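You operate a simulated robot arm through the tools that you are given. There is no shell and no other tool. Be economical: measure what you need, move in short steps, check, and stop when the job is done.

You run a simulated two-armed robot. Do the job below in one go: nothing can be reset, and whatever is moved stays where it is left.

## Task
Put two of the stoppers from the top of the kit cart on the back of the parts table. Switch the cart brake lever off. Take the yellow square cap on the kit table before the dark blue bins and put it away on the wall-side edge of the packing table. Put one of the long bolts from the steel tray on the yellow tray. Pick up the orange manual with one hand, pass it to the other hand and put it on the lower shelf of the grey trolley. Put two of the black keys from the bench top before the label rolls on the bench top before the keyboard. Do these in any order. The cart brake lever goes to its stop.

Only the result counts: the job must be done as asked and must still hold three seconds after the hand-in. Knocking over, shifting, dropping, spilling or breaking anything else fails it. Lids that push on must go on centred and level and be pressed home; caps that screw on are set level and turned clockwise until they are tight.

## Robot
Two 7-joint arms with two-finger parallel grippers on one trunk, on a base that drives. Base frame: it is fixed to the floor where the robot stands at the start and does not move with it; the origin is under the middle of the robot, x ahead of it, y to its left, z up. Lengths are in mm, angles in degrees, forces in N, time in s.
The left shoulder is at the start at [-82, 119, 851], the right one opposite. With the tool pointing down near the work surface each hand reaches from about 100 to 480 mm from the robot's upright axis, wherever it stands, measured 20 degrees to its own side. Places, roughly: back of the parts table (32x20 cm) [1780, 160, 900]; bench top before the keyboard (48x21 cm) [4420, 3580, 960]; black key [5250, 3750, 1000]; cart brake lever [400, -300, 700]; long bolt (3x3x6 cm) [5300, 1700, 400]; lower shelf of the grey trolley [9200, 2000, 400]; orange manual [5000, 3500, 500]; stopper (3x3x4 cm) [600, 300, 900]; wall-side edge of the packing table (34x18 cm) [9180, -840, 780]; yellow square cap (6x6x4 cm) [900, -1300, 900]; yellow tray (23x15x3 cm) [2100, 100, 900]. Payload 3.43 kg a hand.
Tool frame (each hand has its own): the origin (TCP) lies between the finger pads and is the grasp point; the fingertips stand 30 mm ahead of it; z points along the fingers, y is the line along which they close. Largest opening 94 mm; finger width 28, thickness 10; the body of the gripper, 50 by 96 mm, starts 55 mm behind the TCP.
Orientation is that of the tool frame in the base frame, as a unit quaternion [w, x, y, z]. With the fingers straight down and closing along the base's y, the tool's x points along the base's -x, its y along +y and its z along -z.

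## Interface
- The arms move only by the tool servo_tool. It takes "left_increments", "right_increments" or both (then of equal length, played together; a hand with none holds still); each is a list of rows, each an object of numbers (a shift or turn left out is 0, a gripper value left out holds the last): "tx", "ty", "tz": the shift along the base's x, y, z in cm; "rx", "ry", "rz": the turn, a rotation vector about the base's x, y, z in rad; "hand": the finger opening in cm, from 0 to 9.4. In form: [{"tx": .., "ty": .., "tz": .., "rx": .., "ry": .., "rz": .., "hand": ..}, ...]. A call has 1 to 10 rows; each row shifts and turns the commanded pose from where the row before left it. Each row takes 0.2 s and may step no farther than 50 mm and 8.6 degrees from the row before; otherwise, or with a gripper value out of range, the whole call is refused. Where a pose cannot be reached the arm comes as near as it can. A force on the tool above 40 N (or 10 N above the force at the start of the call, whichever is more), or a blocked arm, ends the call early, and 0.2 s more pass. Each finger travels about 153 mm/s and halts on what it meets, pressing with about 35 N; the grip force reading is that of the motor and also rises with nothing between the fingers. The clock runs only during rows and for 0.2 s after the last one: add rows that do not move to give the fingers time. It gives the time, the measured TCP pose, the force on the tool (base axes), the opening and the grip force at its end, in the units of the frame above (readings bear some noise), with the torque about the TCP (base axes, N m) and any sound that the robot's microphone picked up.
- Cameras (640 x 400 px; columns grow to the right, rows downward): "scene" is now at [17.3, -7.5, 1552.4]; the picture's right is [-0.04, -1.00, 0.00], its down [-0.87, 0.03, -0.49] and it looks along [0.49, -0.02, -0.87] (base axes); focal length 249 px, centre (320, 200). "left" rides on the left gripper at [76, -14, -102] in its tool frame; the picture's right is [0.18, 0.98, 0.00], its down [-0.75, 0.14, -0.64] and it looks along [-0.63, 0.12, 0.77] (tool axes); focal length 243 px, centre (320, 200). "right" rides on the right gripper at [76, 14, -103] in its tool frame; the picture's right is [-0.18, 0.98, 0.00], its down [-0.75, -0.14, -0.64] and it looks along [-0.63, -0.12, 0.77] (tool axes); focal length 243 px, centre (320, 200).
- capture(camera): a new picture of that camera. The clock stands still meanwhile.
- slide_trunk(by): slides the trunk up (or, below 0, down) by that many mm; the arms and the scene camera ride with it, the base frame stays. It gives what a move gives, with no picture.
- roll_base(legs): drives the robot by 1 to 6 legs, each [ahead, left, turn to the left] in mm, mm and degrees, along the robot's own axes; the way and the turn of a leg run together, so that a leg with both is an arc; at most 1500 mm and 180 degrees a leg. The arms and the cameras ride along, it lands a little off, and it stops where it bumps. It gives what a move gives.
- aim_head(pan, tilt): turns the head with the scene camera to pan (to the left, within 143 degrees either way) and tilt (down, from -29 to 69), counted from straight ahead of the robot. It gives what a move gives.
- probe_pixels(camera, pixels): for up to 12 pixels [column, row] of the newest picture of that camera ("zoom" is the newest enlarged one), the place [x, y, z] in the base frame of the surface seen there, good to about 2 mm, but the place of the scene camera against the robot may be out by one fixed shift of up to 12 mm in any direction. The clock stands still meanwhile.
- enlarge(camera, box): a new picture of the part [left, top, right, bottom] of that camera's present view, enlarged. The clock stands still meanwhile.
- close_job(): hands the job in; it is judged then, once.

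Go step by step. Measure first, check grasps and placings, and put right what went wrong. The budget is 322 turns and 196 pictures, counting those below and the enlarged ones. Unless the task says otherwise, let go and move clear before handing in.

The tools are called after "Call:" by a JSON object that holds its "op" and its "data". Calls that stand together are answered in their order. servo_tool: Moves the arms, as the interface text tells. Its arguments: {"type":"object","properties":{"left_increments":{"type":"array"},"right_increments":{"type":"array"}},"required":[]} The other tools are called the same way: slide_trunk (by) slides the trunk up or down; roll_base (legs) drives the base; aim_head (pan, tilt) turns the head that bears the scene camera; capture (camera) takes a picture; probe_pixels (camera, pixels) gives the place of the surface under pixels of a picture; enlarge (camera, box) takes an enlarged picture of a part of a camera's view; close_job () hands the job in.

At the start:

```text
time_s: 0.0
left_ee_pos: [277.1, 106.5, 1176.2]
left_orientation: [0.0, 0.0, 1.0, 0.0]
left_force: [-0.2, -0.1, -0.3]
left_ft_torque: [-0.02, -0.02, 0.01]
left_width: 93.8
left_gripper_force: 0.0
right_ee_pos: [336.6, -135.5, 1114.7]
right_orientation: [0.0, 0.0, 1.0, -0.001]
right_force: [0.1, -0.2, 0.3]
right_ft_torque: [0.01, -0.02, -0.02]
right_width: 94.0
right_gripper_force: 0.0
trunk travel left (down, up): [-275.0, 60.0]
robot x, y, heading: [3.8, -2.5, 0.1]
head pan, tilt: [-2.3, 60.9]
```

scene: 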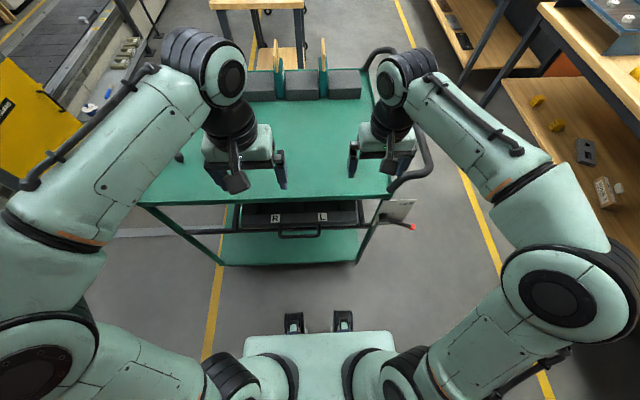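
right: 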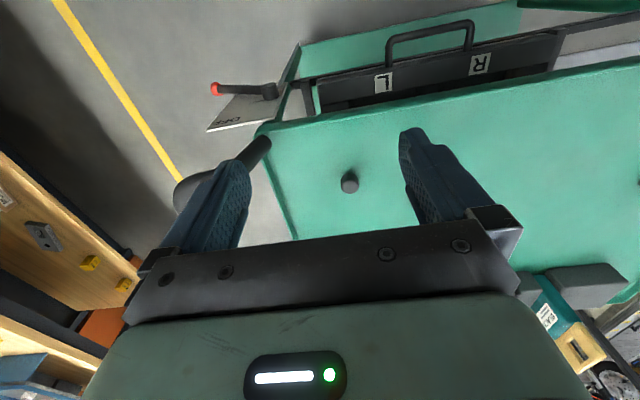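
left: 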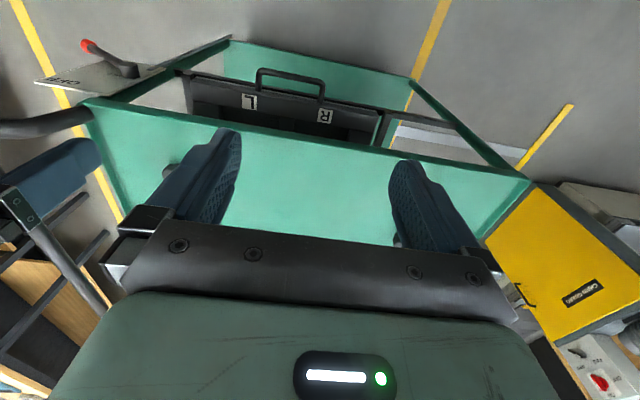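

The right camera shows one small dark cylinder at (349,181) on the cart top and the brake lever at (240,90). I'll measure these and enlarge the scene.

Call:
{"op": "probe_pixels", "data": {"camera": "right", "pixels": [[349, 181], [349, 174], [350, 189], [215, 88], [245, 90], [270, 90], [230, 118], [265, 140], [300, 250]]}}

Call:
{"op": "enlarge", "data": {"camera": "scene", "box": [130, 0, 450, 200]}}

Call:
{"op": "enlarge", "data": {"camera": "right", "box": [180, 60, 340, 160]}}

```text
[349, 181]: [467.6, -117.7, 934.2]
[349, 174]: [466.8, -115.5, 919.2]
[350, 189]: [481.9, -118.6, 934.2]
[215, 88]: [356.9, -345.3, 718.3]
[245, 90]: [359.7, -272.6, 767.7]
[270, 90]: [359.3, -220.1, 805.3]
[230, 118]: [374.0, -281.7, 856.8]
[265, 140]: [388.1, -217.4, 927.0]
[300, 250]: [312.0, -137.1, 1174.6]
```

```text
2.00 times, centred on (290, 100) of scene
```

zoom: 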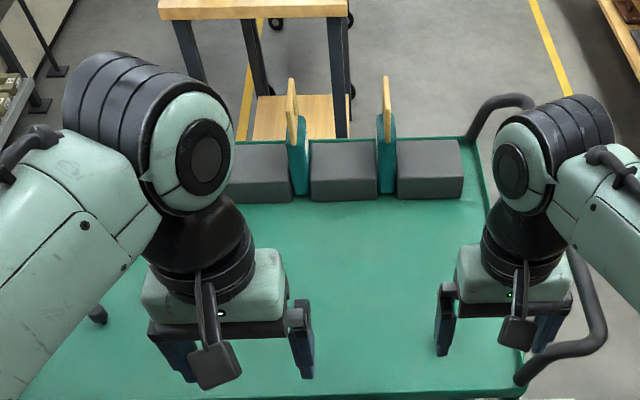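

```text
4.00 times, centred on (260, 110) of right
```

zoom: 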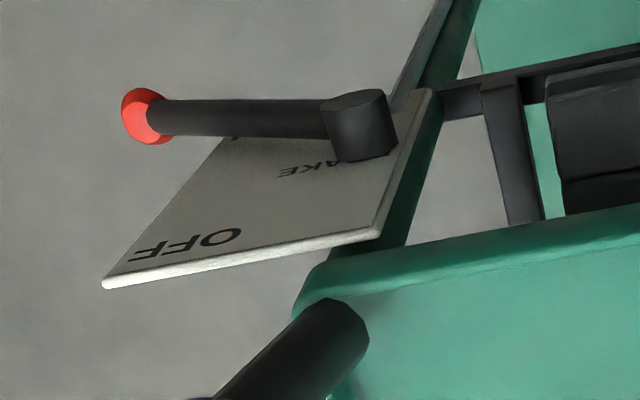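

The lever runs from the hub at zoom (360,120) to the red knob (145,115), with OFF at (190,240). I'll probe the plate points for the plane.

Call:
{"op": "probe_pixels", "data": {"camera": "zoom", "pixels": [[130, 115], [150, 125], [180, 118], [250, 118], [310, 118], [360, 110], [365, 135], [190, 240], [120, 278], [370, 225], [310, 170], [240, 170]]}}

Call:
{"op": "aim_head", "data": {"pan": -45, "tilt": 50}}

Call:
{"op": "capture", "data": {"camera": "scene"}}

```text
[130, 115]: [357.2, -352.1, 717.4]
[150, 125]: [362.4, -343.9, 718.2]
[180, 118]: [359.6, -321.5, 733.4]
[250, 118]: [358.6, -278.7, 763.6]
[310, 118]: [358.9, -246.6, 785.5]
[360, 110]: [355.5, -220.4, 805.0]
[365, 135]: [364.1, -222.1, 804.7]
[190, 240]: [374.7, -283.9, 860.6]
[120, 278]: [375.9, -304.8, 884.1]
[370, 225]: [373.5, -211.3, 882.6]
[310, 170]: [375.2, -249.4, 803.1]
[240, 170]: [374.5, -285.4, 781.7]
```

```text
time_s: 1.1
left_ee_pos: [277.1, 107.5, 1174.3]
left_orientation: [0.001, 0.001, 1.0, 0.0]
left_force: [0.1, -0.3, 0.7]
left_ft_torque: [-0.03, 0.02, 0.0]
left_width: 94.0
left_gripper_force: 0.0
right_ee_pos: [338.5, -134.8, 1115.1]
right_orientation: [0.0, -0.001, 1.0, 0.0]
right_force: [-0.5, 0.8, 0.5]
right_ft_torque: [0.01, 0.02, 0.02]
right_width: 94.1
right_gripper_force: 0.0
trunk travel left (down, up): [-275.0, 60.0]
robot x, y, heading: [5.8, 2.4, 0.2]
head pan, tilt: [-45.0, 50.0]
```

```text
190 pictures are left
```

scene: 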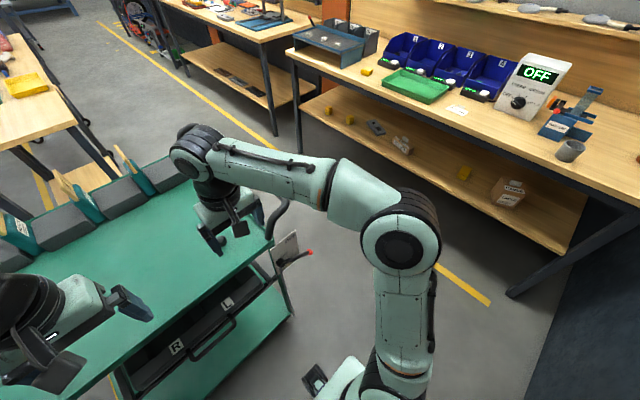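

The brake plate is vertical at x≈375 and the lever swings in the y-z plane, from 34° below horizontal up to OFF. I'll survey the room with the head before moving.

Call:
{"op": "aim_head", "data": {"pan": 0, "tilt": 15}}

Call:
{"op": "capture", "data": {"camera": "scene"}}

Call:
{"op": "aim_head", "data": {"pan": 60, "tilt": 20}}

Call:
{"op": "capture", "data": {"camera": "scene"}}

Call:
{"op": "aim_head", "data": {"pan": -60, "tilt": 20}}

Call:
{"op": "capture", "data": {"camera": "scene"}}

```text
time_s: 2.2
left_ee_pos: [276.9, 107.5, 1174.8]
left_orientation: [0.0, 0.001, 1.0, 0.0]
left_force: [-0.1, -0.8, -0.2]
left_ft_torque: [-0.02, 0.02, -0.04]
left_width: 94.2
left_gripper_force: 0.0
right_ee_pos: [337.7, -136.3, 1115.8]
right_orientation: [0.0, 0.0, 1.0, 0.0]
right_force: [0.2, 0.1, 0.2]
right_ft_torque: [0.01, 0.0, -0.02]
right_width: 94.0
right_gripper_force: 0.0
trunk travel left (down, up): [-275.0, 60.0]
robot x, y, heading: [-6.2, -2.5, -0.0]
head pan, tilt: [0.0, 15.0]
```

```text
189 pictures are left
```

scene: 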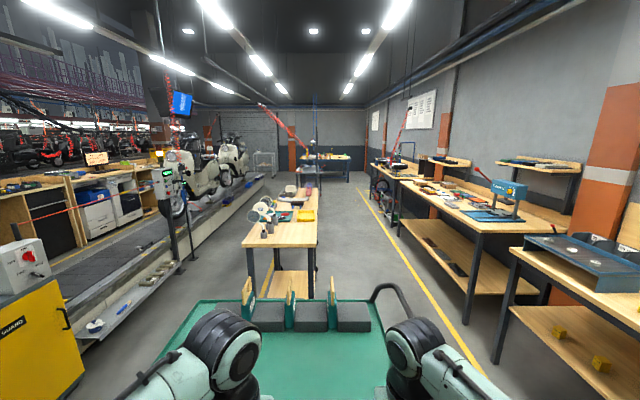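

```text
time_s: 3.5
left_ee_pos: [276.6, 106.1, 1175.4]
left_orientation: [0.0, 0.0, 1.0, 0.0]
left_force: [-0.6, 0.5, -0.3]
left_ft_torque: [0.02, -0.01, 0.02]
left_width: 94.0
left_gripper_force: 0.1
right_ee_pos: [337.6, -136.1, 1115.4]
right_orientation: [0.0, 0.0, 1.0, 0.0]
right_force: [-0.1, 0.3, -0.3]
right_ft_torque: [0.01, 0.0, -0.01]
right_width: 94.3
right_gripper_force: 0.1
trunk travel left (down, up): [-275.0, 60.0]
robot x, y, heading: [-3.4, 1.7, -0.2]
head pan, tilt: [60.0, 20.0]
```

```text
188 pictures are left
```

scene: 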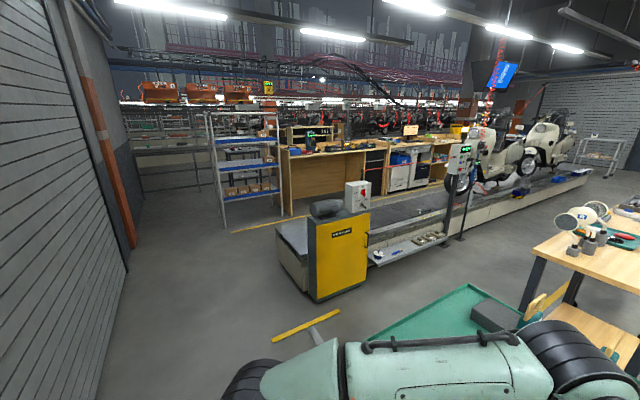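

```text
time_s: 5.5
left_ee_pos: [277.6, 107.0, 1175.5]
left_orientation: [0.0, 0.0, 1.0, 0.0]
left_force: [-0.1, -0.5, 0.1]
left_ft_torque: [0.01, -0.02, 0.01]
left_width: 94.0
left_gripper_force: 0.0
right_ee_pos: [337.9, -134.6, 1114.0]
right_orientation: [0.001, 0.0, 1.0, 0.0]
right_force: [-0.9, 0.5, 0.3]
right_ft_torque: [0.02, 0.03, -0.01]
right_width: 94.0
right_gripper_force: 0.0
trunk travel left (down, up): [-275.0, 60.0]
robot x, y, heading: [-1.6, -0.3, 0.0]
head pan, tilt: [-60.0, 20.0]
```

```text
187 pictures are left
```

scene: 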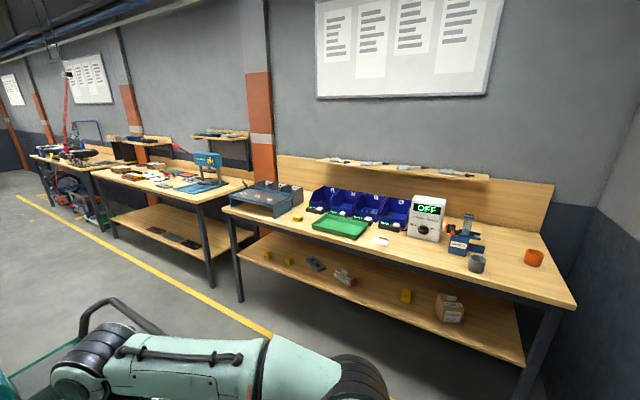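

The conveyor separates the bench side from this aisle, so I'll need to go round it. First I'll look behind before backing off for the lever.

Call:
{"op": "aim_head", "data": {"pan": 143, "tilt": 25}}

Call:
{"op": "capture", "data": {"camera": "scene"}}

Call:
{"op": "aim_head", "data": {"pan": -130, "tilt": 35}}

Call:
{"op": "capture", "data": {"camera": "scene"}}

```text
time_s: 8.5
left_ee_pos: [277.5, 107.0, 1174.8]
left_orientation: [0.0, 0.0, 1.0, 0.001]
left_force: [-0.2, -0.1, -0.1]
left_ft_torque: [-0.03, 0.01, -0.02]
left_width: 94.3
left_gripper_force: 0.1
right_ee_pos: [337.2, -136.4, 1115.2]
right_orientation: [0.0, 0.0, 1.0, 0.0]
right_force: [0.2, 0.4, 0.1]
right_ft_torque: [-0.01, -0.01, 0.01]
right_width: 93.9
right_gripper_force: 0.2
trunk travel left (down, up): [-275.0, 60.0]
robot x, y, heading: [-0.9, 1.9, 0.2]
head pan, tilt: [143.0, 25.0]
```

```text
186 pictures are left
```

scene: 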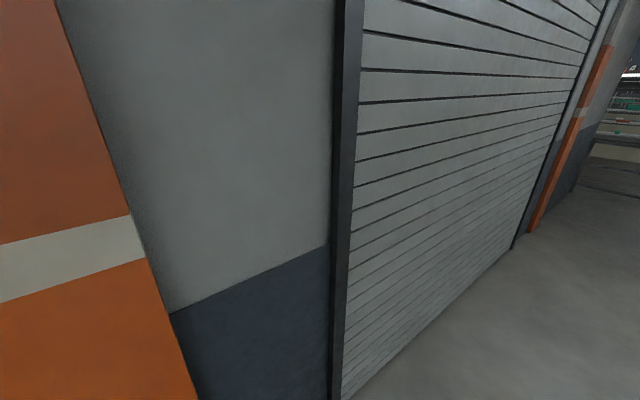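

```text
time_s: 12.3
left_ee_pos: [276.7, 106.7, 1175.4]
left_orientation: [0.0, 0.001, 1.0, 0.001]
left_force: [-0.5, -0.7, 0.2]
left_ft_torque: [-0.02, -0.04, 0.01]
left_width: 93.9
left_gripper_force: 0.1
right_ee_pos: [338.2, -134.2, 1114.9]
right_orientation: [0.0, 0.001, 1.0, 0.0]
right_force: [0.5, 1.7, 0.3]
right_ft_torque: [0.0, 0.02, 0.03]
right_width: 94.1
right_gripper_force: 0.2
trunk travel left (down, up): [-275.0, 60.0]
robot x, y, heading: [3.1, 0.2, -0.1]
head pan, tilt: [-130.0, 35.0]
```

```text
185 pictures are left
```

scene: 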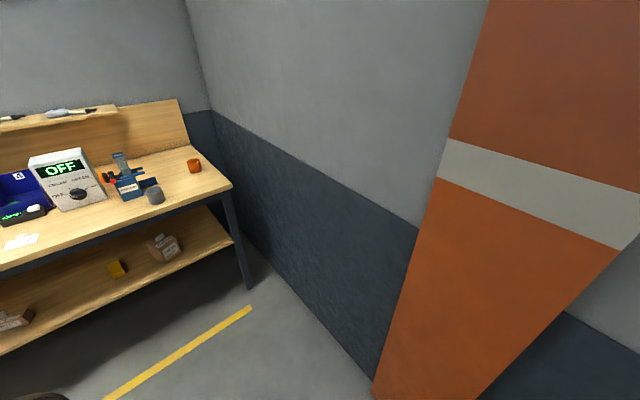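

Call:
{"op": "probe_pixels", "data": {"camera": "scene", "pixels": [[415, 300], [380, 385], [500, 300], [620, 390], [250, 310], [180, 365], [195, 165]]}}

```text
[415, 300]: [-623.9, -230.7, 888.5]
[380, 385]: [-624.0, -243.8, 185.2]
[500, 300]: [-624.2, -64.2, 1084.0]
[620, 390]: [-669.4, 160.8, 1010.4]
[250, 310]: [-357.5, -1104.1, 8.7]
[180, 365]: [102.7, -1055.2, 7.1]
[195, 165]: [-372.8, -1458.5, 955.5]
```

The wall is 624 mm behind, so backing 150 mm is safe. Then I'll turn the right hand to point forward, closed, and lower it in front of the brake plate.

Call:
{"op": "roll_base", "data": {"legs": [[-150, 0, 0]]}}

Call:
{"op": "servo_tool", "data": {"right_increments": [{"tx": 0.5, "ty": -1.8, "tz": -3, "ry": -0.15, "hand": 0}, {"tx": 0.5, "ty": -1.8, "tz": -3, "ry": -0.15}, {"tx": 0.5, "ty": -1.8, "tz": -3, "ry": -0.15}, {"tx": 0.5, "ty": -1.8, "tz": -3, "ry": -0.15}, {"tx": 0.5, "ty": -1.8, "tz": -3, "ry": -0.15}, {"tx": 0.5, "ty": -1.8, "tz": -3, "ry": -0.15}, {"tx": 0.5, "ty": -1.8, "tz": -3, "ry": -0.15}, {"tx": 0.5, "ty": -1.8, "tz": -3, "ry": -0.15}, {"tx": 0.5, "ty": -1.8, "tz": -3, "ry": -0.15}, {"tx": 0.5, "ty": -1.8, "tz": -3, "ry": -0.15}]}}

Call:
{"op": "aim_head", "data": {"pan": -35, "tilt": 50}}

Call:
{"op": "capture", "data": {"camera": "scene"}}

```text
time_s: 13.6
left_ee_pos: [125.9, 107.1, 1175.8]
left_orientation: [0.0, 0.0, 1.0, 0.0]
left_force: [-0.2, -0.1, 0.7]
left_ft_torque: [0.0, -0.03, 0.03]
left_width: 93.8
left_gripper_force: 0.1
right_ee_pos: [185.8, -134.4, 1115.9]
right_orientation: [0.0, 0.0, 1.0, 0.0]
right_force: [-0.9, 0.3, -0.1]
right_ft_torque: [-0.02, -0.02, 0.01]
right_width: 94.0
right_gripper_force: 0.1
trunk travel left (down, up): [-275.0, 60.0]
robot x, y, heading: [-151.0, -1.6, -0.2]
head pan, tilt: [-130.0, 35.0]
```

```text
time_s: 15.8
left_ee_pos: [124.5, 106.7, 1175.1]
left_orientation: [0.002, 0.0, 1.0, 0.001]
left_force: [-0.3, 0.3, -0.5]
left_ft_torque: [-0.01, 0.01, 0.01]
left_width: 94.1
left_gripper_force: 0.1
right_ee_pos: [227.5, -245.7, 859.7]
right_orientation: [0.518, -0.031, 0.854, -0.037]
right_force: [0.4, 0.1, 0.8]
right_ft_torque: [-0.01, 0.03, 0.04]
right_width: 0.0
right_gripper_force: 33.4
right hand out of reach, approached as far as the arm can: row 5, 6, 7, 8, 10
trunk travel left (down, up): [-275.0, 60.0]
robot x, y, heading: [-149.7, -3.3, -0.1]
head pan, tilt: [-130.0, 35.0]
```

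```text
time_s: 17.6
left_ee_pos: [125.8, 107.0, 1175.0]
left_orientation: [0.0, 0.001, 1.0, 0.0]
left_force: [0.0, 0.9, -0.4]
left_ft_torque: [-0.02, -0.03, 0.0]
left_width: 93.9
left_gripper_force: 0.1
right_ee_pos: [228.7, -242.6, 859.6]
right_orientation: [0.517, -0.033, 0.854, -0.039]
right_force: [-0.3, -0.5, 0.3]
right_ft_torque: [0.04, 0.03, 0.01]
right_width: 0.1
right_gripper_force: 32.6
trunk travel left (down, up): [-275.0, 60.0]
robot x, y, heading: [-154.0, -0.9, 0.1]
head pan, tilt: [-35.0, 50.0]
```

```text
184 pictures are left
```

scene: 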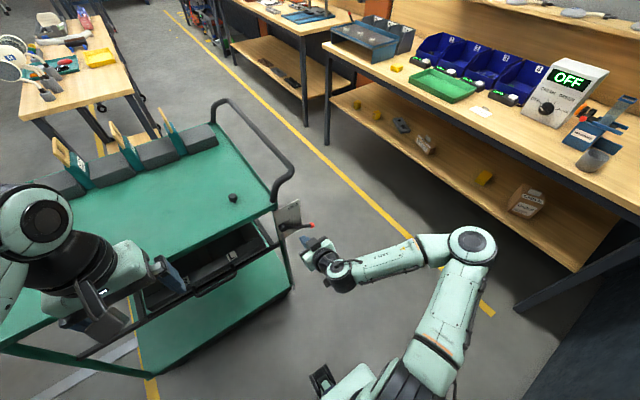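

The right hand points 62° forward at (228,-243,860), which is enough. I'll lower it below the lever.

Call:
{"op": "servo_tool", "data": {"right_increments": [{"ty": -2.3, "tz": -3}, {"ty": -2.3, "tz": -3}, {"ty": -2.3, "tz": -3}, {"tz": -3}, {"tz": -3}]}}

```text
time_s: 18.8
left_ee_pos: [127.2, 107.2, 1174.4]
left_orientation: [0.0, -0.001, 1.0, 0.0]
left_force: [0.6, -0.3, 0.6]
left_ft_torque: [0.02, -0.02, -0.01]
left_width: 93.9
left_gripper_force: 0.1
right_ee_pos: [228.2, -315.7, 710.1]
right_orientation: [0.515, -0.032, 0.856, -0.035]
right_force: [0.5, -0.8, -0.4]
right_ft_torque: [-0.02, 0.02, 0.0]
right_width: 0.0
right_gripper_force: 33.6
right hand out of reach, approached as far as the arm can: row 5
trunk travel left (down, up): [-275.0, 60.0]
robot x, y, heading: [-151.4, 0.3, 0.1]
head pan, tilt: [-35.0, 50.0]
```

TCP is at z 710, below the lever. I'll go forward to x≈335 and a little lower, then check with the right camera.

Call:
{"op": "servo_tool", "data": {"right_increments": [{"tx": 2.5, "tz": -1}, {"tx": 3, "tz": -0.5}, {"tx": 3}, {"tx": 2}]}}

Call:
{"op": "capture", "data": {"camera": "right"}}

Call:
{"op": "enlarge", "data": {"camera": "scene", "box": [240, 180, 400, 280]}}

```text
time_s: 19.8
left_ee_pos: [126.4, 107.8, 1174.6]
left_orientation: [0.0, 0.0, 1.0, 0.0]
left_force: [0.1, -0.3, -0.8]
left_ft_torque: [0.0, 0.01, 0.0]
left_width: 94.2
left_gripper_force: 0.0
right_ee_pos: [334.4, -316.2, 698.6]
right_orientation: [0.517, -0.031, 0.855, -0.036]
right_force: [-0.5, -0.9, 0.6]
right_ft_torque: [-0.01, -0.02, -0.02]
right_width: 0.0
right_gripper_force: 33.1
trunk travel left (down, up): [-275.0, 60.0]
robot x, y, heading: [-150.1, -0.8, 0.0]
head pan, tilt: [-35.0, 50.0]
```

```text
183 pictures are left
```

right: 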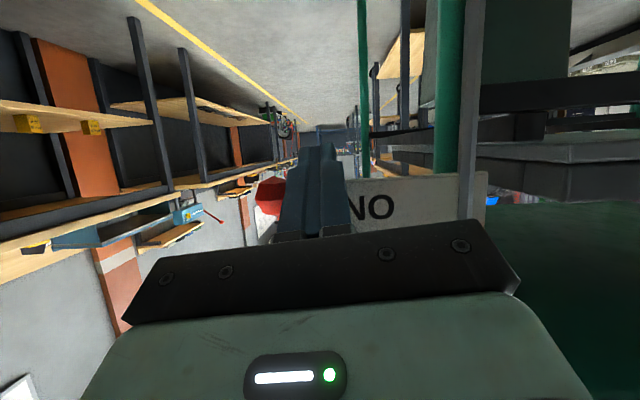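

```text
4.00 times, centred on (320, 230) of scene
```

zoom: 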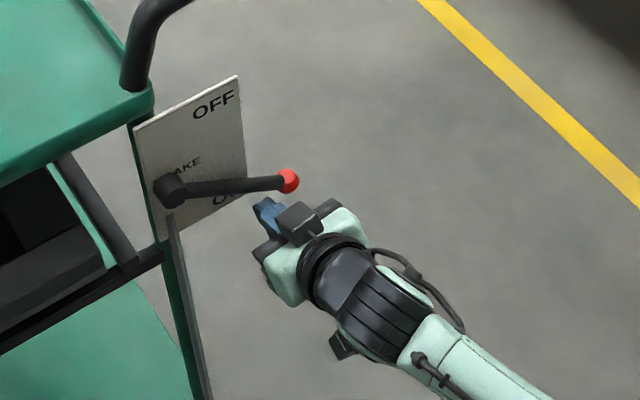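

The fingertips sit under the lever near the ON mark (zoom 270,215), with the lever above. I'll push it up along its arc toward OFF.

Call:
{"op": "servo_tool", "data": {"right_increments": [{"tz": 2}, {"tz": 2}, {"ty": -0.2, "tz": 2.2}, {"ty": -0.6, "tz": 1.8}, {"ty": -0.6, "tz": 1.8}, {"tz": 2}, {"tz": 2}]}}

Call:
{"op": "enlarge", "data": {"camera": "scene", "box": [240, 180, 400, 280]}}

```text
time_s: 21.4
left_ee_pos: [126.2, 107.6, 1175.2]
left_orientation: [0.0, -0.001, 1.0, 0.0]
left_force: [0.0, -1.4, 0.6]
left_ft_torque: [0.03, 0.01, -0.01]
left_width: 94.1
left_gripper_force: 0.0
right_ee_pos: [332.1, -330.3, 835.7]
right_orientation: [0.517, -0.031, 0.854, -0.036]
right_force: [-2.0, -0.4, -2.7]
right_ft_torque: [-0.02, 0.05, 0.03]
right_width: 0.1
right_gripper_force: 32.9
trunk travel left (down, up): [-275.0, 60.0]
robot x, y, heading: [-151.9, -2.0, 0.1]
head pan, tilt: [-35.0, 50.0]
```

```text
4.00 times, centred on (320, 230) of scene
```

zoom: 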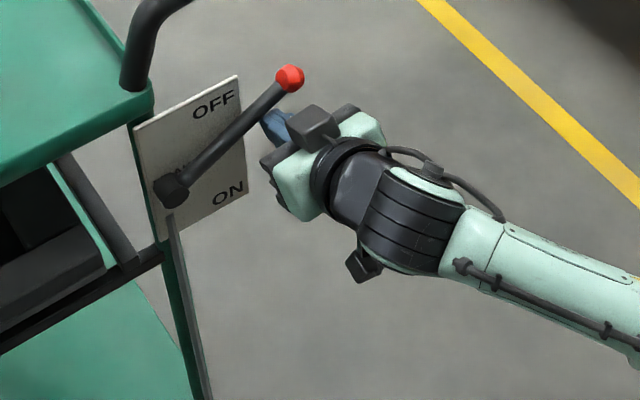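

The lever moves well and is now just below OFF. I'll keep pushing along the arc until it stops.

Call:
{"op": "servo_tool", "data": {"right_increments": [{"ty": 0.5, "tz": 1.9}, {"ty": 0.7, "tz": 1.8}, {"ty": 1.0, "tz": 1.6}, {"ty": 1.0, "tz": 1.2}]}}

Call:
{"op": "enlarge", "data": {"camera": "scene", "box": [240, 160, 400, 260]}}

```text
time_s: 21.9
left_ee_pos: [126.0, 108.4, 1175.8]
left_orientation: [0.0, 0.0, 1.0, 0.0]
left_force: [0.4, 0.8, 0.2]
left_ft_torque: [-0.03, -0.03, 0.0]
left_width: 93.8
left_gripper_force: 0.1
right_ee_pos: [328.0, -326.8, 852.0]
right_orientation: [0.5, -0.022, 0.865, -0.042]
right_force: [2.6, -4.9, -8.1]
right_ft_torque: [-0.1, 0.26, -0.18]
right_width: 0.2
right_gripper_force: 33.1
trunk travel left (down, up): [-275.0, 60.0]
robot x, y, heading: [-147.1, 1.5, 0.0]
head pan, tilt: [-35.0, 50.0]
stopped in row 2 (right hand): the force on the tool passed its limit at 50 N (the readings are from after the stop); the commanded pose is now the measured one
```

```text
4.00 times, centred on (320, 210) of scene
```

zoom: 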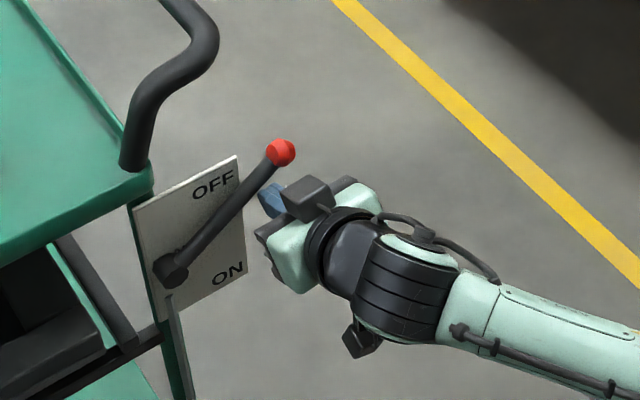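

A 50 N stop came in row 2; I'll measure the lever angle to see whether it is the end stop.

Call:
{"op": "probe_pixels", "data": {"camera": "zoom", "pixels": [[280, 152], [245, 190], [210, 228], [170, 270], [158, 268]]}}

Call:
{"op": "servo_tool", "data": {"right_increments": [{"ty": 0.3, "tz": 0.8}, {"ty": 0.4, "tz": 0.8}]}}

Call:
{"op": "enlarge", "data": {"camera": "scene", "box": [240, 160, 400, 260]}}

```text
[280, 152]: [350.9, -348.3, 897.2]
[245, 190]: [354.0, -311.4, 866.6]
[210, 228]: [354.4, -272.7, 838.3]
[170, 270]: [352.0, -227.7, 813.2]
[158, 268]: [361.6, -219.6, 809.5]
```

```text
time_s: 22.5
left_ee_pos: [126.3, 107.4, 1174.5]
left_orientation: [0.0, 0.0, 1.0, 0.0]
left_force: [-0.7, 0.1, -0.3]
left_ft_torque: [-0.02, -0.03, 0.03]
left_width: 93.9
left_gripper_force: 0.0
right_ee_pos: [325.6, -324.2, 853.8]
right_orientation: [0.49, -0.017, 0.87, -0.044]
right_force: [2.6, -4.1, -8.4]
right_ft_torque: [-0.09, 0.29, -0.14]
right_width: 0.0
right_gripper_force: 32.8
trunk travel left (down, up): [-275.0, 60.0]
robot x, y, heading: [-149.4, 0.7, -0.1]
head pan, tilt: [-35.0, 50.0]
stopped in row 2 (right hand): the force on the tool passed its limit at 44 N (the readings are from after the stop); the commanded pose is now the measured one
```

```text
4.00 times, centred on (320, 210) of scene
```

zoom: 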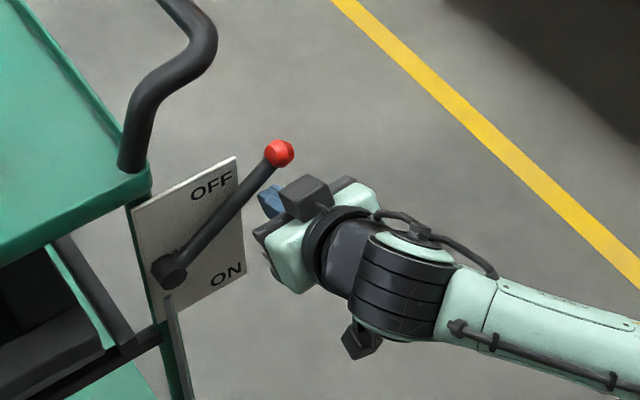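

The lever is at about +34°, symmetric with its start and firmly blocked, so it is at the OFF stop. I'll withdraw the hand down and back, then up, turning it to point down.

Call:
{"op": "servo_tool", "data": {"right_increments": [{"tz": -1.5}, {"tx": -4}, {"tx": -4}, {"tx": -3, "ry": 0.15}, {"ry": 0.15}, {"ry": 0.15, "tz": 3}, {"ry": 0.15, "tz": 4, "ty": 2}, {"ry": 0.15, "tz": 4, "ty": 2}, {"ry": 0.15, "tz": 4, "ty": 2}, {"ry": 0.13, "tz": 4, "ty": 2}]}}

Call:
{"op": "enlarge", "data": {"camera": "scene", "box": [160, 120, 320, 220]}}

Call:
{"op": "aim_head", "data": {"pan": 0, "tilt": 45}}

Call:
{"op": "capture", "data": {"camera": "scene"}}

```text
time_s: 24.7
left_ee_pos: [126.0, 108.1, 1174.0]
left_orientation: [0.0, 0.0, 1.0, 0.0]
left_force: [0.6, 1.2, -0.2]
left_ft_torque: [0.02, 0.0, 0.01]
left_width: 93.8
left_gripper_force: 0.1
right_ee_pos: [217.4, -241.8, 1032.8]
right_orientation: [-0.001, -0.037, 0.999, -0.026]
right_force: [0.1, 0.0, -0.6]
right_ft_torque: [0.04, 0.01, 0.0]
right_width: 0.0
right_gripper_force: 32.8
trunk travel left (down, up): [-275.0, 60.0]
robot x, y, heading: [-149.9, 0.3, -0.1]
head pan, tilt: [-35.0, 50.0]
```

```text
4.00 times, centred on (240, 170) of scene
```

zoom: 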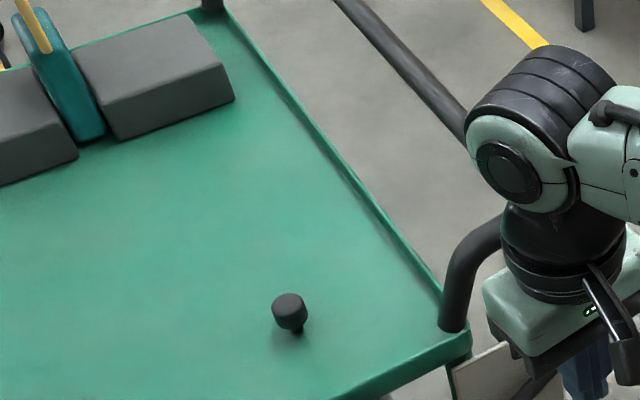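

```text
time_s: 25.7
left_ee_pos: [125.7, 107.8, 1174.9]
left_orientation: [0.0, 0.0, 1.0, -0.001]
left_force: [0.3, -0.9, 0.1]
left_ft_torque: [-0.01, -0.01, 0.0]
left_width: 94.0
left_gripper_force: 0.1
right_ee_pos: [217.5, -241.7, 1031.6]
right_orientation: [0.002, -0.037, 0.999, -0.025]
right_force: [0.2, -0.1, 0.5]
right_ft_torque: [-0.01, 0.01, -0.01]
right_width: 0.0
right_gripper_force: 33.2
trunk travel left (down, up): [-275.0, 60.0]
robot x, y, heading: [-146.6, 2.5, -0.3]
head pan, tilt: [0.0, 45.0]
```

```text
177 pictures are left
```

scene: 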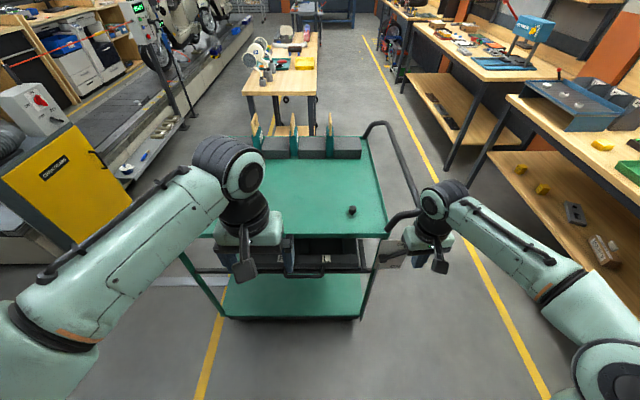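

One mushroom-shaped stopper shows at (352,210); another was hinted at under the left arm. I'll look through the left hand camera.

Call:
{"op": "servo_tool", "data": {"left_increments": [{"tx": -3}, {"tx": -3}]}}

Call:
{"op": "capture", "data": {"camera": "left"}}

Call:
{"op": "capture", "data": {"camera": "scene"}}

```text
time_s: 26.3
left_ee_pos: [67.0, 107.8, 1175.4]
left_orientation: [0.002, 0.0, 1.0, 0.0]
left_force: [0.5, 0.6, 1.2]
left_ft_torque: [-0.01, 0.04, -0.01]
left_width: 93.8
left_gripper_force: 0.0
right_ee_pos: [215.0, -242.2, 1032.5]
right_orientation: [0.002, -0.037, 0.999, -0.025]
right_force: [0.6, 0.6, 0.3]
right_ft_torque: [0.01, -0.01, 0.02]
right_width: 0.1
right_gripper_force: 33.6
trunk travel left (down, up): [-275.0, 60.0]
robot x, y, heading: [-149.5, 2.1, -0.2]
head pan, tilt: [0.0, 45.0]
```

```text
176 pictures are left
```

left: 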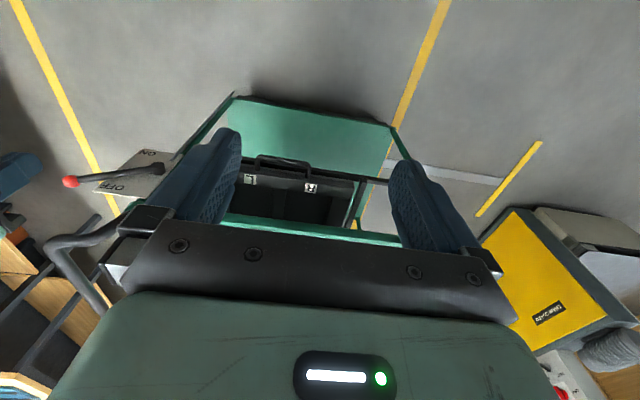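

```text
175 pictures are left
```

scene: 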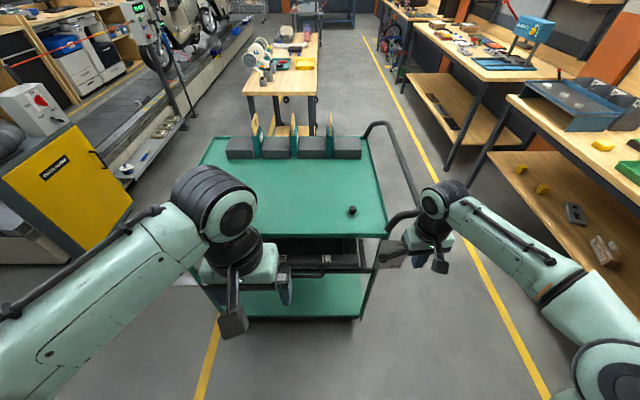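

The second stopper is still hidden by the left arm. I'll swing the left hand outward (to +y) and look again.

Call:
{"op": "servo_tool", "data": {"left_increments": [{"ty": 4.5}, {"ty": 4.5}, {"ty": 4.5}, {"ty": 4.5}]}}

Call:
{"op": "enlarge", "data": {"camera": "scene", "box": [160, 110, 400, 260]}}

```text
time_s: 27.3
left_ee_pos: [65.3, 289.8, 1176.2]
left_orientation: [0.0, 0.001, 1.0, 0.0]
left_force: [-0.6, 0.2, 0.6]
left_ft_torque: [-0.04, -0.01, -0.01]
left_width: 93.9
left_gripper_force: 0.1
right_ee_pos: [217.0, -241.7, 1032.3]
right_orientation: [0.002, -0.038, 0.999, -0.027]
right_force: [1.0, 0.6, 0.8]
right_ft_torque: [-0.03, 0.0, 0.01]
right_width: 0.2
right_gripper_force: 33.0
trunk travel left (down, up): [-275.0, 60.0]
robot x, y, heading: [-150.2, 2.3, 0.0]
head pan, tilt: [0.0, 45.0]
```

```text
2.67 times, centred on (280, 185) of scene
```

zoom: 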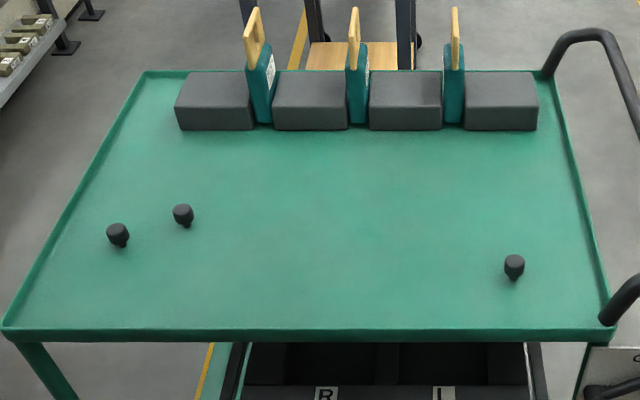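

Three stoppers: zoom (183,215), (118,234) and (514,267). I'll probe them.

Call:
{"op": "probe_pixels", "data": {"camera": "zoom", "pixels": [[183, 209], [183, 214], [118, 228], [118, 233], [514, 260], [514, 265], [514, 277], [400, 250], [10, 335], [610, 336], [300, 335], [560, 200]]}}

```text
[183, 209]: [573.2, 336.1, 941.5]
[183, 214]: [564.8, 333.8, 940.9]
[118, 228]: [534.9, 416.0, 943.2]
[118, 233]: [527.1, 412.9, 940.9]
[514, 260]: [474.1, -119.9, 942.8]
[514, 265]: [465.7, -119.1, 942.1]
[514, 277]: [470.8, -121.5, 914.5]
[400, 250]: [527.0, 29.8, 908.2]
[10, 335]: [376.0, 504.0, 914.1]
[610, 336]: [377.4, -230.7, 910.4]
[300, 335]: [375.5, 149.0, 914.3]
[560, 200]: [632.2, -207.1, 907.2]
```

The scene camera reads z about 8 mm high against the hand camera. I'll raise the right hand over the cart, drive 210 mm ahead, and come above the right stopper at (474,-118).

Call:
{"op": "servo_tool", "data": {"right_increments": [{"ty": 4.1, "tz": 3, "hand": 6}, {"ty": 4.1, "tz": 3}, {"ty": 4.1, "tz": 3}]}}

Call:
{"op": "roll_base", "data": {"legs": [[210, 0, 0]]}}

Call:
{"op": "capture", "data": {"camera": "right"}}

```text
refused: row 1 steps farther than a row can; nothing moved
```

```text
time_s: 28.9
left_ee_pos: [276.6, 287.5, 1176.3]
left_orientation: [0.0, -0.001, 1.0, 0.0]
left_force: [-0.4, -0.5, 0.3]
left_ft_torque: [0.02, 0.01, -0.02]
left_width: 93.8
left_gripper_force: 0.1
right_ee_pos: [427.8, -241.1, 1032.2]
right_orientation: [0.001, -0.038, 0.999, -0.026]
right_force: [0.0, 0.5, 0.3]
right_ft_torque: [0.0, 0.04, 0.01]
right_width: 0.2
right_gripper_force: 32.8
trunk travel left (down, up): [-275.0, 60.0]
robot x, y, heading: [58.0, 0.1, -0.3]
head pan, tilt: [0.0, 45.0]
```

```text
173 pictures are left
```

right: 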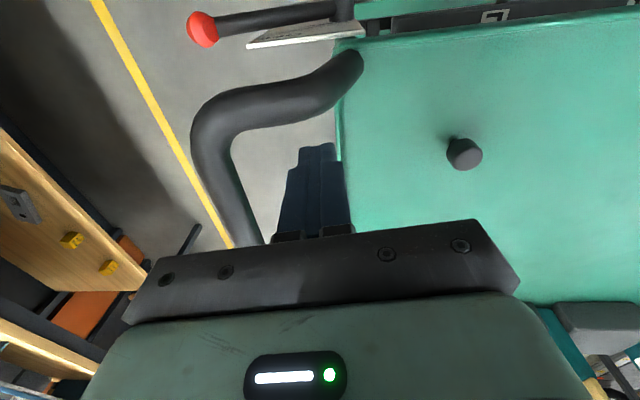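

The first move was refused, so nothing shifted, but the hand is clear. Now I'll raise it, level it, open to 6 cm and centre above the stopper.

Call:
{"op": "servo_tool", "data": {"right_increments": [{"tz": 4, "rx": 0.052, "rz": -0.076}, {"ty": 4.1, "tx": 1.5, "tz": 1, "hand": 6}, {"ty": 4.1, "tx": 1.5}, {"ty": 4.1, "tx": 1.6}]}}

Call:
{"op": "capture", "data": {"camera": "right"}}

```text
time_s: 29.9
left_ee_pos: [276.1, 289.4, 1177.3]
left_orientation: [0.0, -0.001, 1.0, 0.0]
left_force: [-0.2, 0.4, 0.0]
left_ft_torque: [-0.03, 0.01, 0.01]
left_width: 94.0
left_gripper_force: 0.1
right_ee_pos: [473.5, -119.6, 1082.8]
right_orientation: [0.002, 0.0, 1.0, -0.001]
right_force: [-0.3, -0.1, -0.5]
right_ft_torque: [-0.02, 0.0, 0.03]
right_width: 60.0
right_gripper_force: 0.0
trunk travel left (down, up): [-275.0, 60.0]
robot x, y, heading: [61.5, 2.0, -0.2]
head pan, tilt: [0.0, 45.0]
```

```text
172 pictures are left
```

right: 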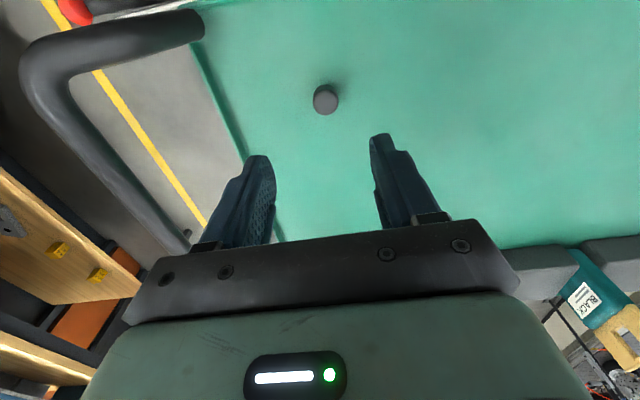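

Call:
{"op": "probe_pixels", "data": {"camera": "right", "pixels": [[326, 102], [326, 110], [315, 102], [337, 102], [326, 93], [280, 105]]}}

```text
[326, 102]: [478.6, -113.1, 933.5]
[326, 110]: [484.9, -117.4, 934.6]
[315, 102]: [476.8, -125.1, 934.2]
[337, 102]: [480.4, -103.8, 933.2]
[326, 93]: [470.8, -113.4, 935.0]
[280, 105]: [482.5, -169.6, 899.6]
```

The stopper head is centred at about (477,-115), top z 934, cart top z 900. I'll descend to TCP z 935 and grip.

Call:
{"op": "servo_tool", "data": {"right_increments": [{"tx": 0.4, "ty": 0.4, "tz": -4}, {"tz": -4}, {"tz": -4}, {"tz": -2.8}, {"hand": 0}, {}, {}, {}]}}

```text
time_s: 31.7
left_ee_pos: [274.9, 288.9, 1178.3]
left_orientation: [0.0, -0.001, 1.0, 0.001]
left_force: [-0.6, 1.5, -0.8]
left_ft_torque: [0.02, 0.01, 0.0]
left_width: 93.8
left_gripper_force: 0.0
right_ee_pos: [477.2, -115.6, 935.4]
right_orientation: [0.002, -0.001, 1.0, 0.0]
right_force: [0.0, -0.1, 0.1]
right_ft_torque: [0.01, 0.01, -0.05]
right_width: 24.9
right_gripper_force: 34.9
trunk travel left (down, up): [-275.0, 60.0]
robot x, y, heading: [58.6, 1.3, 0.0]
head pan, tilt: [0.0, 45.0]
```

Gripped at 24.9 mm. I'll lift, and look down to see the base's clearance to the cart before moving sideways.

Call:
{"op": "servo_tool", "data": {"right_increments": [{"tz": 4}, {"tz": 4}, {"tz": 4}, {"tz": 3}, {"tx": -4}, {"tx": -4}]}}

Call:
{"op": "aim_head", "data": {"pan": 0, "tilt": 69}}

Call:
{"op": "capture", "data": {"camera": "scene"}}

```text
time_s: 33.1
left_ee_pos: [274.7, 290.3, 1177.0]
left_orientation: [0.001, -0.001, 1.0, 0.0]
left_force: [-0.9, 0.4, -0.2]
left_ft_torque: [-0.01, -0.02, 0.01]
left_width: 94.2
left_gripper_force: 0.0
right_ee_pos: [397.4, -114.5, 1086.8]
right_orientation: [0.002, -0.001, 1.0, -0.001]
right_force: [0.1, 0.1, 0.1]
right_ft_torque: [0.01, 0.02, 0.01]
right_width: 25.0
right_gripper_force: 35.2
trunk travel left (down, up): [-275.0, 60.0]
robot x, y, heading: [55.1, -2.3, -0.2]
head pan, tilt: [0.0, 45.0]
```

```text
time_s: 34.0
left_ee_pos: [275.7, 288.9, 1176.1]
left_orientation: [0.0, -0.001, 1.0, 0.0]
left_force: [0.4, -0.8, -0.3]
left_ft_torque: [-0.03, 0.01, 0.01]
left_width: 93.8
left_gripper_force: 0.1
right_ee_pos: [398.1, -114.9, 1085.9]
right_orientation: [0.001, 0.0, 1.0, 0.0]
right_force: [-0.2, 0.2, -0.3]
right_ft_torque: [-0.02, 0.0, -0.02]
right_width: 25.0
right_gripper_force: 35.0
trunk travel left (down, up): [-275.0, 60.0]
robot x, y, heading: [60.6, 2.3, 0.4]
head pan, tilt: [0.0, 68.8]
```

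```text
171 pictures are left
```

scene: 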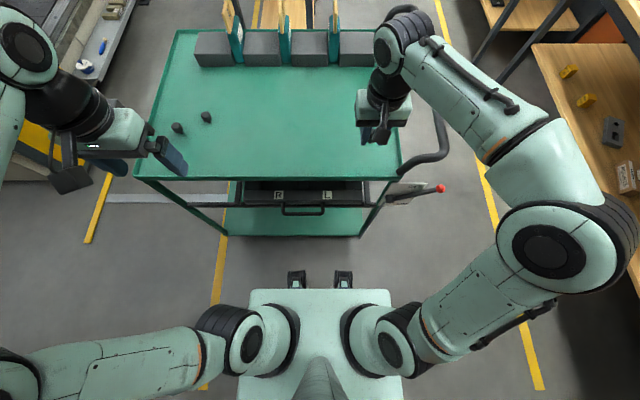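

Call:
{"op": "probe_pixels", "data": {"camera": "scene", "pixels": [[296, 273], [344, 273], [300, 290], [250, 295], [390, 295], [300, 234], [160, 198], [195, 198], [100, 235], [105, 180]]}}

```text
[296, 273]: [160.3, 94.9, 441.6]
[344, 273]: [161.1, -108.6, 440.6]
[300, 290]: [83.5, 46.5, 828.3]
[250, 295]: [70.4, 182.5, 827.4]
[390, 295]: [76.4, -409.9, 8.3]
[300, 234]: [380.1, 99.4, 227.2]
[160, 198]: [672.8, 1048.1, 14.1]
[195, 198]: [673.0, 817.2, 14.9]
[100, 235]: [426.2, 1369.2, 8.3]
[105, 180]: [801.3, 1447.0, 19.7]
```

The base front reaches robot x+105 and the cart front is at 378, so there is room. I'll shift 270 mm left and 65 mm ahead to reach the left stoppers.

Call:
{"op": "roll_base", "data": {"legs": [[65, 270, 0]]}}

Call:
{"op": "servo_tool", "data": {"left_increments": [{"tx": 4, "ty": -2.8, "tz": -1, "hand": 6}, {"tx": 4, "ty": -2.8, "tz": -1}, {"tx": 4, "ty": -2.8, "tz": -1}, {"tx": 4, "ty": -2.8, "tz": -1}, {"tx": 4, "ty": -2.8, "tz": -1}, {"tz": -4}]}}

Call:
{"op": "capture", "data": {"camera": "left"}}

```text
time_s: 37.0
left_ee_pos: [339.3, 557.2, 1176.3]
left_orientation: [0.0, -0.001, 1.0, 0.0]
left_force: [-0.6, -0.1, 0.0]
left_ft_torque: [0.01, 0.01, -0.03]
left_width: 94.5
left_gripper_force: 0.2
right_ee_pos: [463.3, 154.0, 1086.4]
right_orientation: [0.002, -0.002, 1.0, 0.0]
right_force: [1.3, 0.1, 0.5]
right_ft_torque: [0.0, 0.02, 0.0]
right_width: 24.9
right_gripper_force: 34.6
trunk travel left (down, up): [-275.0, 60.0]
robot x, y, heading: [125.5, 267.0, 0.2]
head pan, tilt: [0.0, 68.8]
```

```text
time_s: 38.4
left_ee_pos: [537.8, 417.7, 1084.1]
left_orientation: [0.002, -0.003, 1.0, -0.001]
left_force: [-0.2, 0.3, 0.1]
left_ft_torque: [-0.02, -0.01, 0.0]
left_width: 60.1
left_gripper_force: 0.0
right_ee_pos: [462.7, 154.3, 1086.8]
right_orientation: [0.002, -0.002, 1.0, -0.001]
right_force: [-0.2, 0.3, 0.1]
right_ft_torque: [-0.03, 0.0, 0.0]
right_width: 24.8
right_gripper_force: 34.6
trunk travel left (down, up): [-275.0, 60.0]
robot x, y, heading: [122.2, 269.3, 0.2]
head pan, tilt: [0.0, 68.8]
```

```text
170 pictures are left
```

left: 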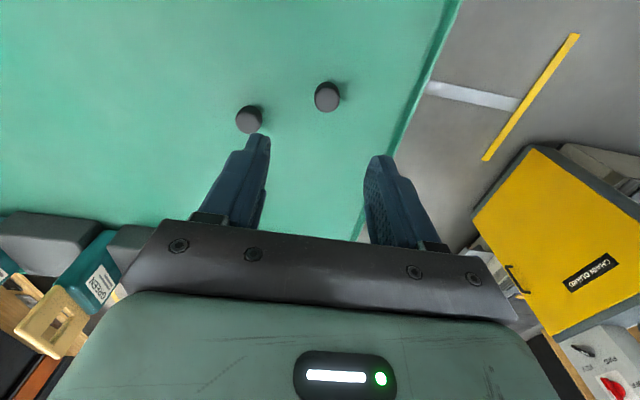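

Call:
{"op": "probe_pixels", "data": {"camera": "left", "pixels": [[328, 93], [328, 100], [318, 97], [338, 97], [328, 106], [250, 122]]}}

```text
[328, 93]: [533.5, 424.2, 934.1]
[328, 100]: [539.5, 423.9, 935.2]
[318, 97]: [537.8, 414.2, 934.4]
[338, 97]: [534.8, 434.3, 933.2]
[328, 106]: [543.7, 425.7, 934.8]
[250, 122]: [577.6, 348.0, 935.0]
```

The target head is centred at (538,424), top z 934. I'll descend to TCP z 935 and grip with the left hand.

Call:
{"op": "servo_tool", "data": {"left_increments": [{"ty": 0.6, "tz": -4}, {"tz": -4}, {"tz": -4}, {"tz": -2.9}, {"hand": 0}, {}, {}, {}]}}

Call:
{"op": "servo_tool", "data": {"left_increments": [{"tz": 4}, {"tz": 4}, {"tz": 4}, {"tz": 3}, {"tx": -4}, {"tx": -4}, {"tx": -4}]}}

```text
time_s: 40.2
left_ee_pos: [539.8, 423.1, 936.2]
left_orientation: [0.0, -0.002, 1.0, 0.0]
left_force: [-0.3, -0.9, -0.3]
left_ft_torque: [-0.03, 0.02, 0.02]
left_width: 24.7
left_gripper_force: 34.7
right_ee_pos: [464.7, 154.0, 1086.2]
right_orientation: [0.002, -0.002, 1.0, 0.0]
right_force: [0.8, 0.6, 0.6]
right_ft_torque: [0.07, 0.0, 0.01]
right_width: 24.7
right_gripper_force: 35.0
trunk travel left (down, up): [-275.0, 60.0]
robot x, y, heading: [123.1, 266.8, 0.4]
head pan, tilt: [0.0, 68.8]
```

```text
time_s: 41.8
left_ee_pos: [417.4, 424.0, 1087.8]
left_orientation: [0.001, -0.002, 1.0, 0.0]
left_force: [0.1, 0.4, -0.3]
left_ft_torque: [0.01, -0.02, -0.01]
left_width: 24.6
left_gripper_force: 34.8
right_ee_pos: [463.7, 154.8, 1086.7]
right_orientation: [0.002, -0.001, 1.0, 0.001]
right_force: [-0.5, -0.4, 0.0]
right_ft_torque: [0.0, -0.02, -0.01]
right_width: 24.8
right_gripper_force: 35.5
trunk travel left (down, up): [-275.0, 60.0]
robot x, y, heading: [121.2, 268.8, 0.1]
head pan, tilt: [0.0, 68.8]
```

Both stoppers are held. Now I'll map the parts table and routes with the head up.

Call:
{"op": "aim_head", "data": {"pan": -8, "tilt": 35}}

Call:
{"op": "capture", "data": {"camera": "scene"}}

Call:
{"op": "enlarge", "data": {"camera": "scene", "box": [220, 40, 420, 165]}}

```text
time_s: 42.8
left_ee_pos: [419.5, 424.4, 1086.2]
left_orientation: [0.001, -0.001, 1.0, 0.0]
left_force: [0.4, 0.1, -0.3]
left_ft_torque: [-0.02, 0.02, 0.01]
left_width: 24.6
left_gripper_force: 35.2
right_ee_pos: [464.3, 153.7, 1085.6]
right_orientation: [0.002, -0.002, 1.0, 0.0]
right_force: [-0.1, -0.1, -0.2]
right_ft_torque: [-0.02, 0.02, -0.03]
right_width: 25.0
right_gripper_force: 35.1
trunk travel left (down, up): [-275.0, 60.0]
robot x, y, heading: [124.5, 264.5, 0.2]
head pan, tilt: [-8.0, 35.0]
```

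```text
169 pictures are left
```

scene: 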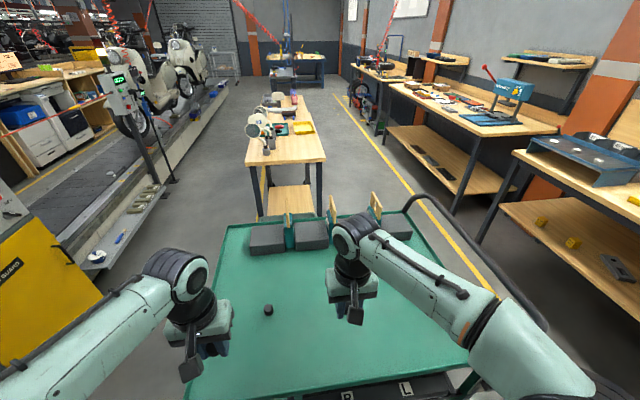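

```text
3.20 times, centred on (320, 102) of scene
```

zoom: 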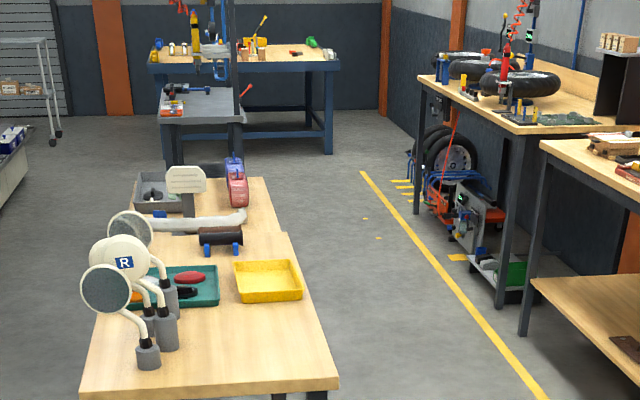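

Call:
{"op": "probe_pixels", "data": {"camera": "zoom", "pixels": [[82, 385], [335, 385], [285, 235], [260, 180], [120, 330], [268, 280], [200, 350], [180, 288], [150, 360], [250, 340], [220, 240], [235, 285]]}}

Call:
{"op": "probe_pixels", "data": {"camera": "scene", "pixels": [[480, 245], [455, 208], [120, 255], [170, 180], [340, 100], [460, 240], [140, 60], [230, 90], [180, 50], [105, 290], [300, 130], [225, 230]]}}

```text
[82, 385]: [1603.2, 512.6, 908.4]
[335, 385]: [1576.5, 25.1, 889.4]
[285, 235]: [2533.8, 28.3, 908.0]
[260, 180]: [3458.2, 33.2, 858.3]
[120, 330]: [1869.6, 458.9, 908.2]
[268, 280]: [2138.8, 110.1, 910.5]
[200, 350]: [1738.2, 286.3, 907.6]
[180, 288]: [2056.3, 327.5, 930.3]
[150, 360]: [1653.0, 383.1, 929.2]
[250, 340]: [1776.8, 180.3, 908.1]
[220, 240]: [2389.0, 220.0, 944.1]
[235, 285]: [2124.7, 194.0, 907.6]
```

```text
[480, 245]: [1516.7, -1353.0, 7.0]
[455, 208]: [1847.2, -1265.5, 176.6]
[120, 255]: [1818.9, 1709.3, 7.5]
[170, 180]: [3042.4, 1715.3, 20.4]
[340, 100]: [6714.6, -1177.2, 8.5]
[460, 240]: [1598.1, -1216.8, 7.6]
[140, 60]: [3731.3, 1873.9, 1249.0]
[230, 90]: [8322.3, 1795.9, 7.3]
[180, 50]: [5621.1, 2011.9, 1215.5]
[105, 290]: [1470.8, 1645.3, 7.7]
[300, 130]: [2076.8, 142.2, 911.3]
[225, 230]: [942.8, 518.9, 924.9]
```

The target zone is x 1620–1940, y 60–260, best reached from the aisle side (−y). I'll measure the aisle width between cart handle and kit table, and my elbow.

Call:
{"op": "aim_head", "data": {"pan": -65, "tilt": 45}}

Call:
{"op": "capture", "data": {"camera": "scene"}}

```text
time_s: 44.0
left_ee_pos: [419.7, 424.8, 1087.5]
left_orientation: [0.0, -0.001, 1.0, 0.0]
left_force: [0.3, -0.4, 0.3]
left_ft_torque: [-0.01, -0.01, 0.0]
left_width: 24.7
left_gripper_force: 34.6
right_ee_pos: [463.6, 153.7, 1086.4]
right_orientation: [0.002, -0.003, 1.0, 0.0]
right_force: [-0.8, -0.8, -0.6]
right_ft_torque: [-0.02, -0.01, -0.02]
right_width: 24.4
right_gripper_force: 35.0
trunk travel left (down, up): [-275.0, 60.0]
robot x, y, heading: [123.3, 268.9, 0.0]
head pan, tilt: [-65.0, 45.0]
```

```text
167 pictures are left
```

scene: 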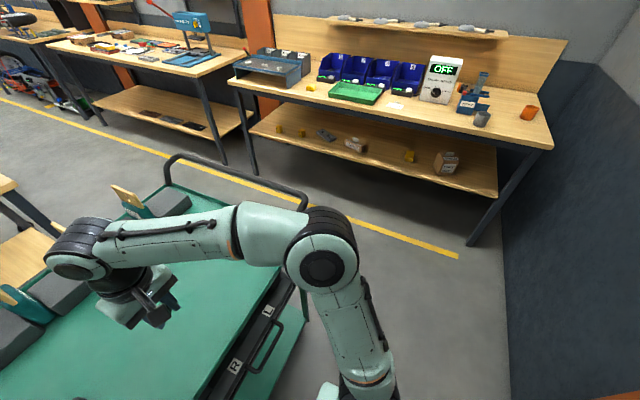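

Call:
{"op": "probe_pixels", "data": {"camera": "scene", "pixels": [[232, 86], [400, 118], [550, 148], [320, 265], [300, 250], [270, 220], [298, 195], [170, 160], [310, 87], [395, 106], [360, 95], [470, 240]]}}

Call:
{"op": "enlarge", "data": {"camera": "scene", "box": [230, 40, 550, 160]}}

```text
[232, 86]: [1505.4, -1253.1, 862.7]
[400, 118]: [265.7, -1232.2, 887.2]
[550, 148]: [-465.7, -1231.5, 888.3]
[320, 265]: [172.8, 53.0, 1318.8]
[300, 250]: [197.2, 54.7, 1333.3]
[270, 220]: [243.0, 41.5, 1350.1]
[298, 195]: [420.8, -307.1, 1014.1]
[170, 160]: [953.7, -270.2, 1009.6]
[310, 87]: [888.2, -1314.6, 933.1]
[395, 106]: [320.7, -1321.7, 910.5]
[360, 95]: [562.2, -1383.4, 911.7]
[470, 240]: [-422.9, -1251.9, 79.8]
```

```text
2.00 times, centred on (390, 100) of scene
```

zoom: 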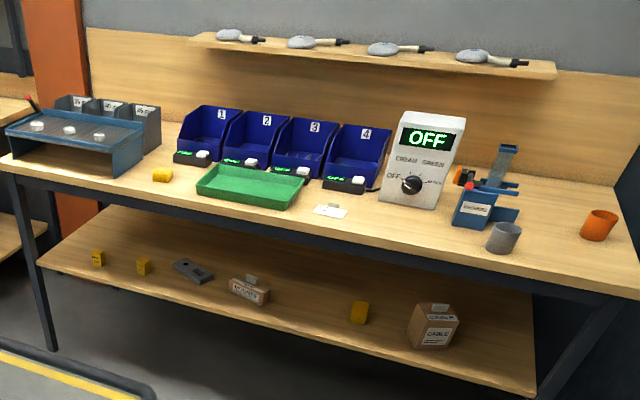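

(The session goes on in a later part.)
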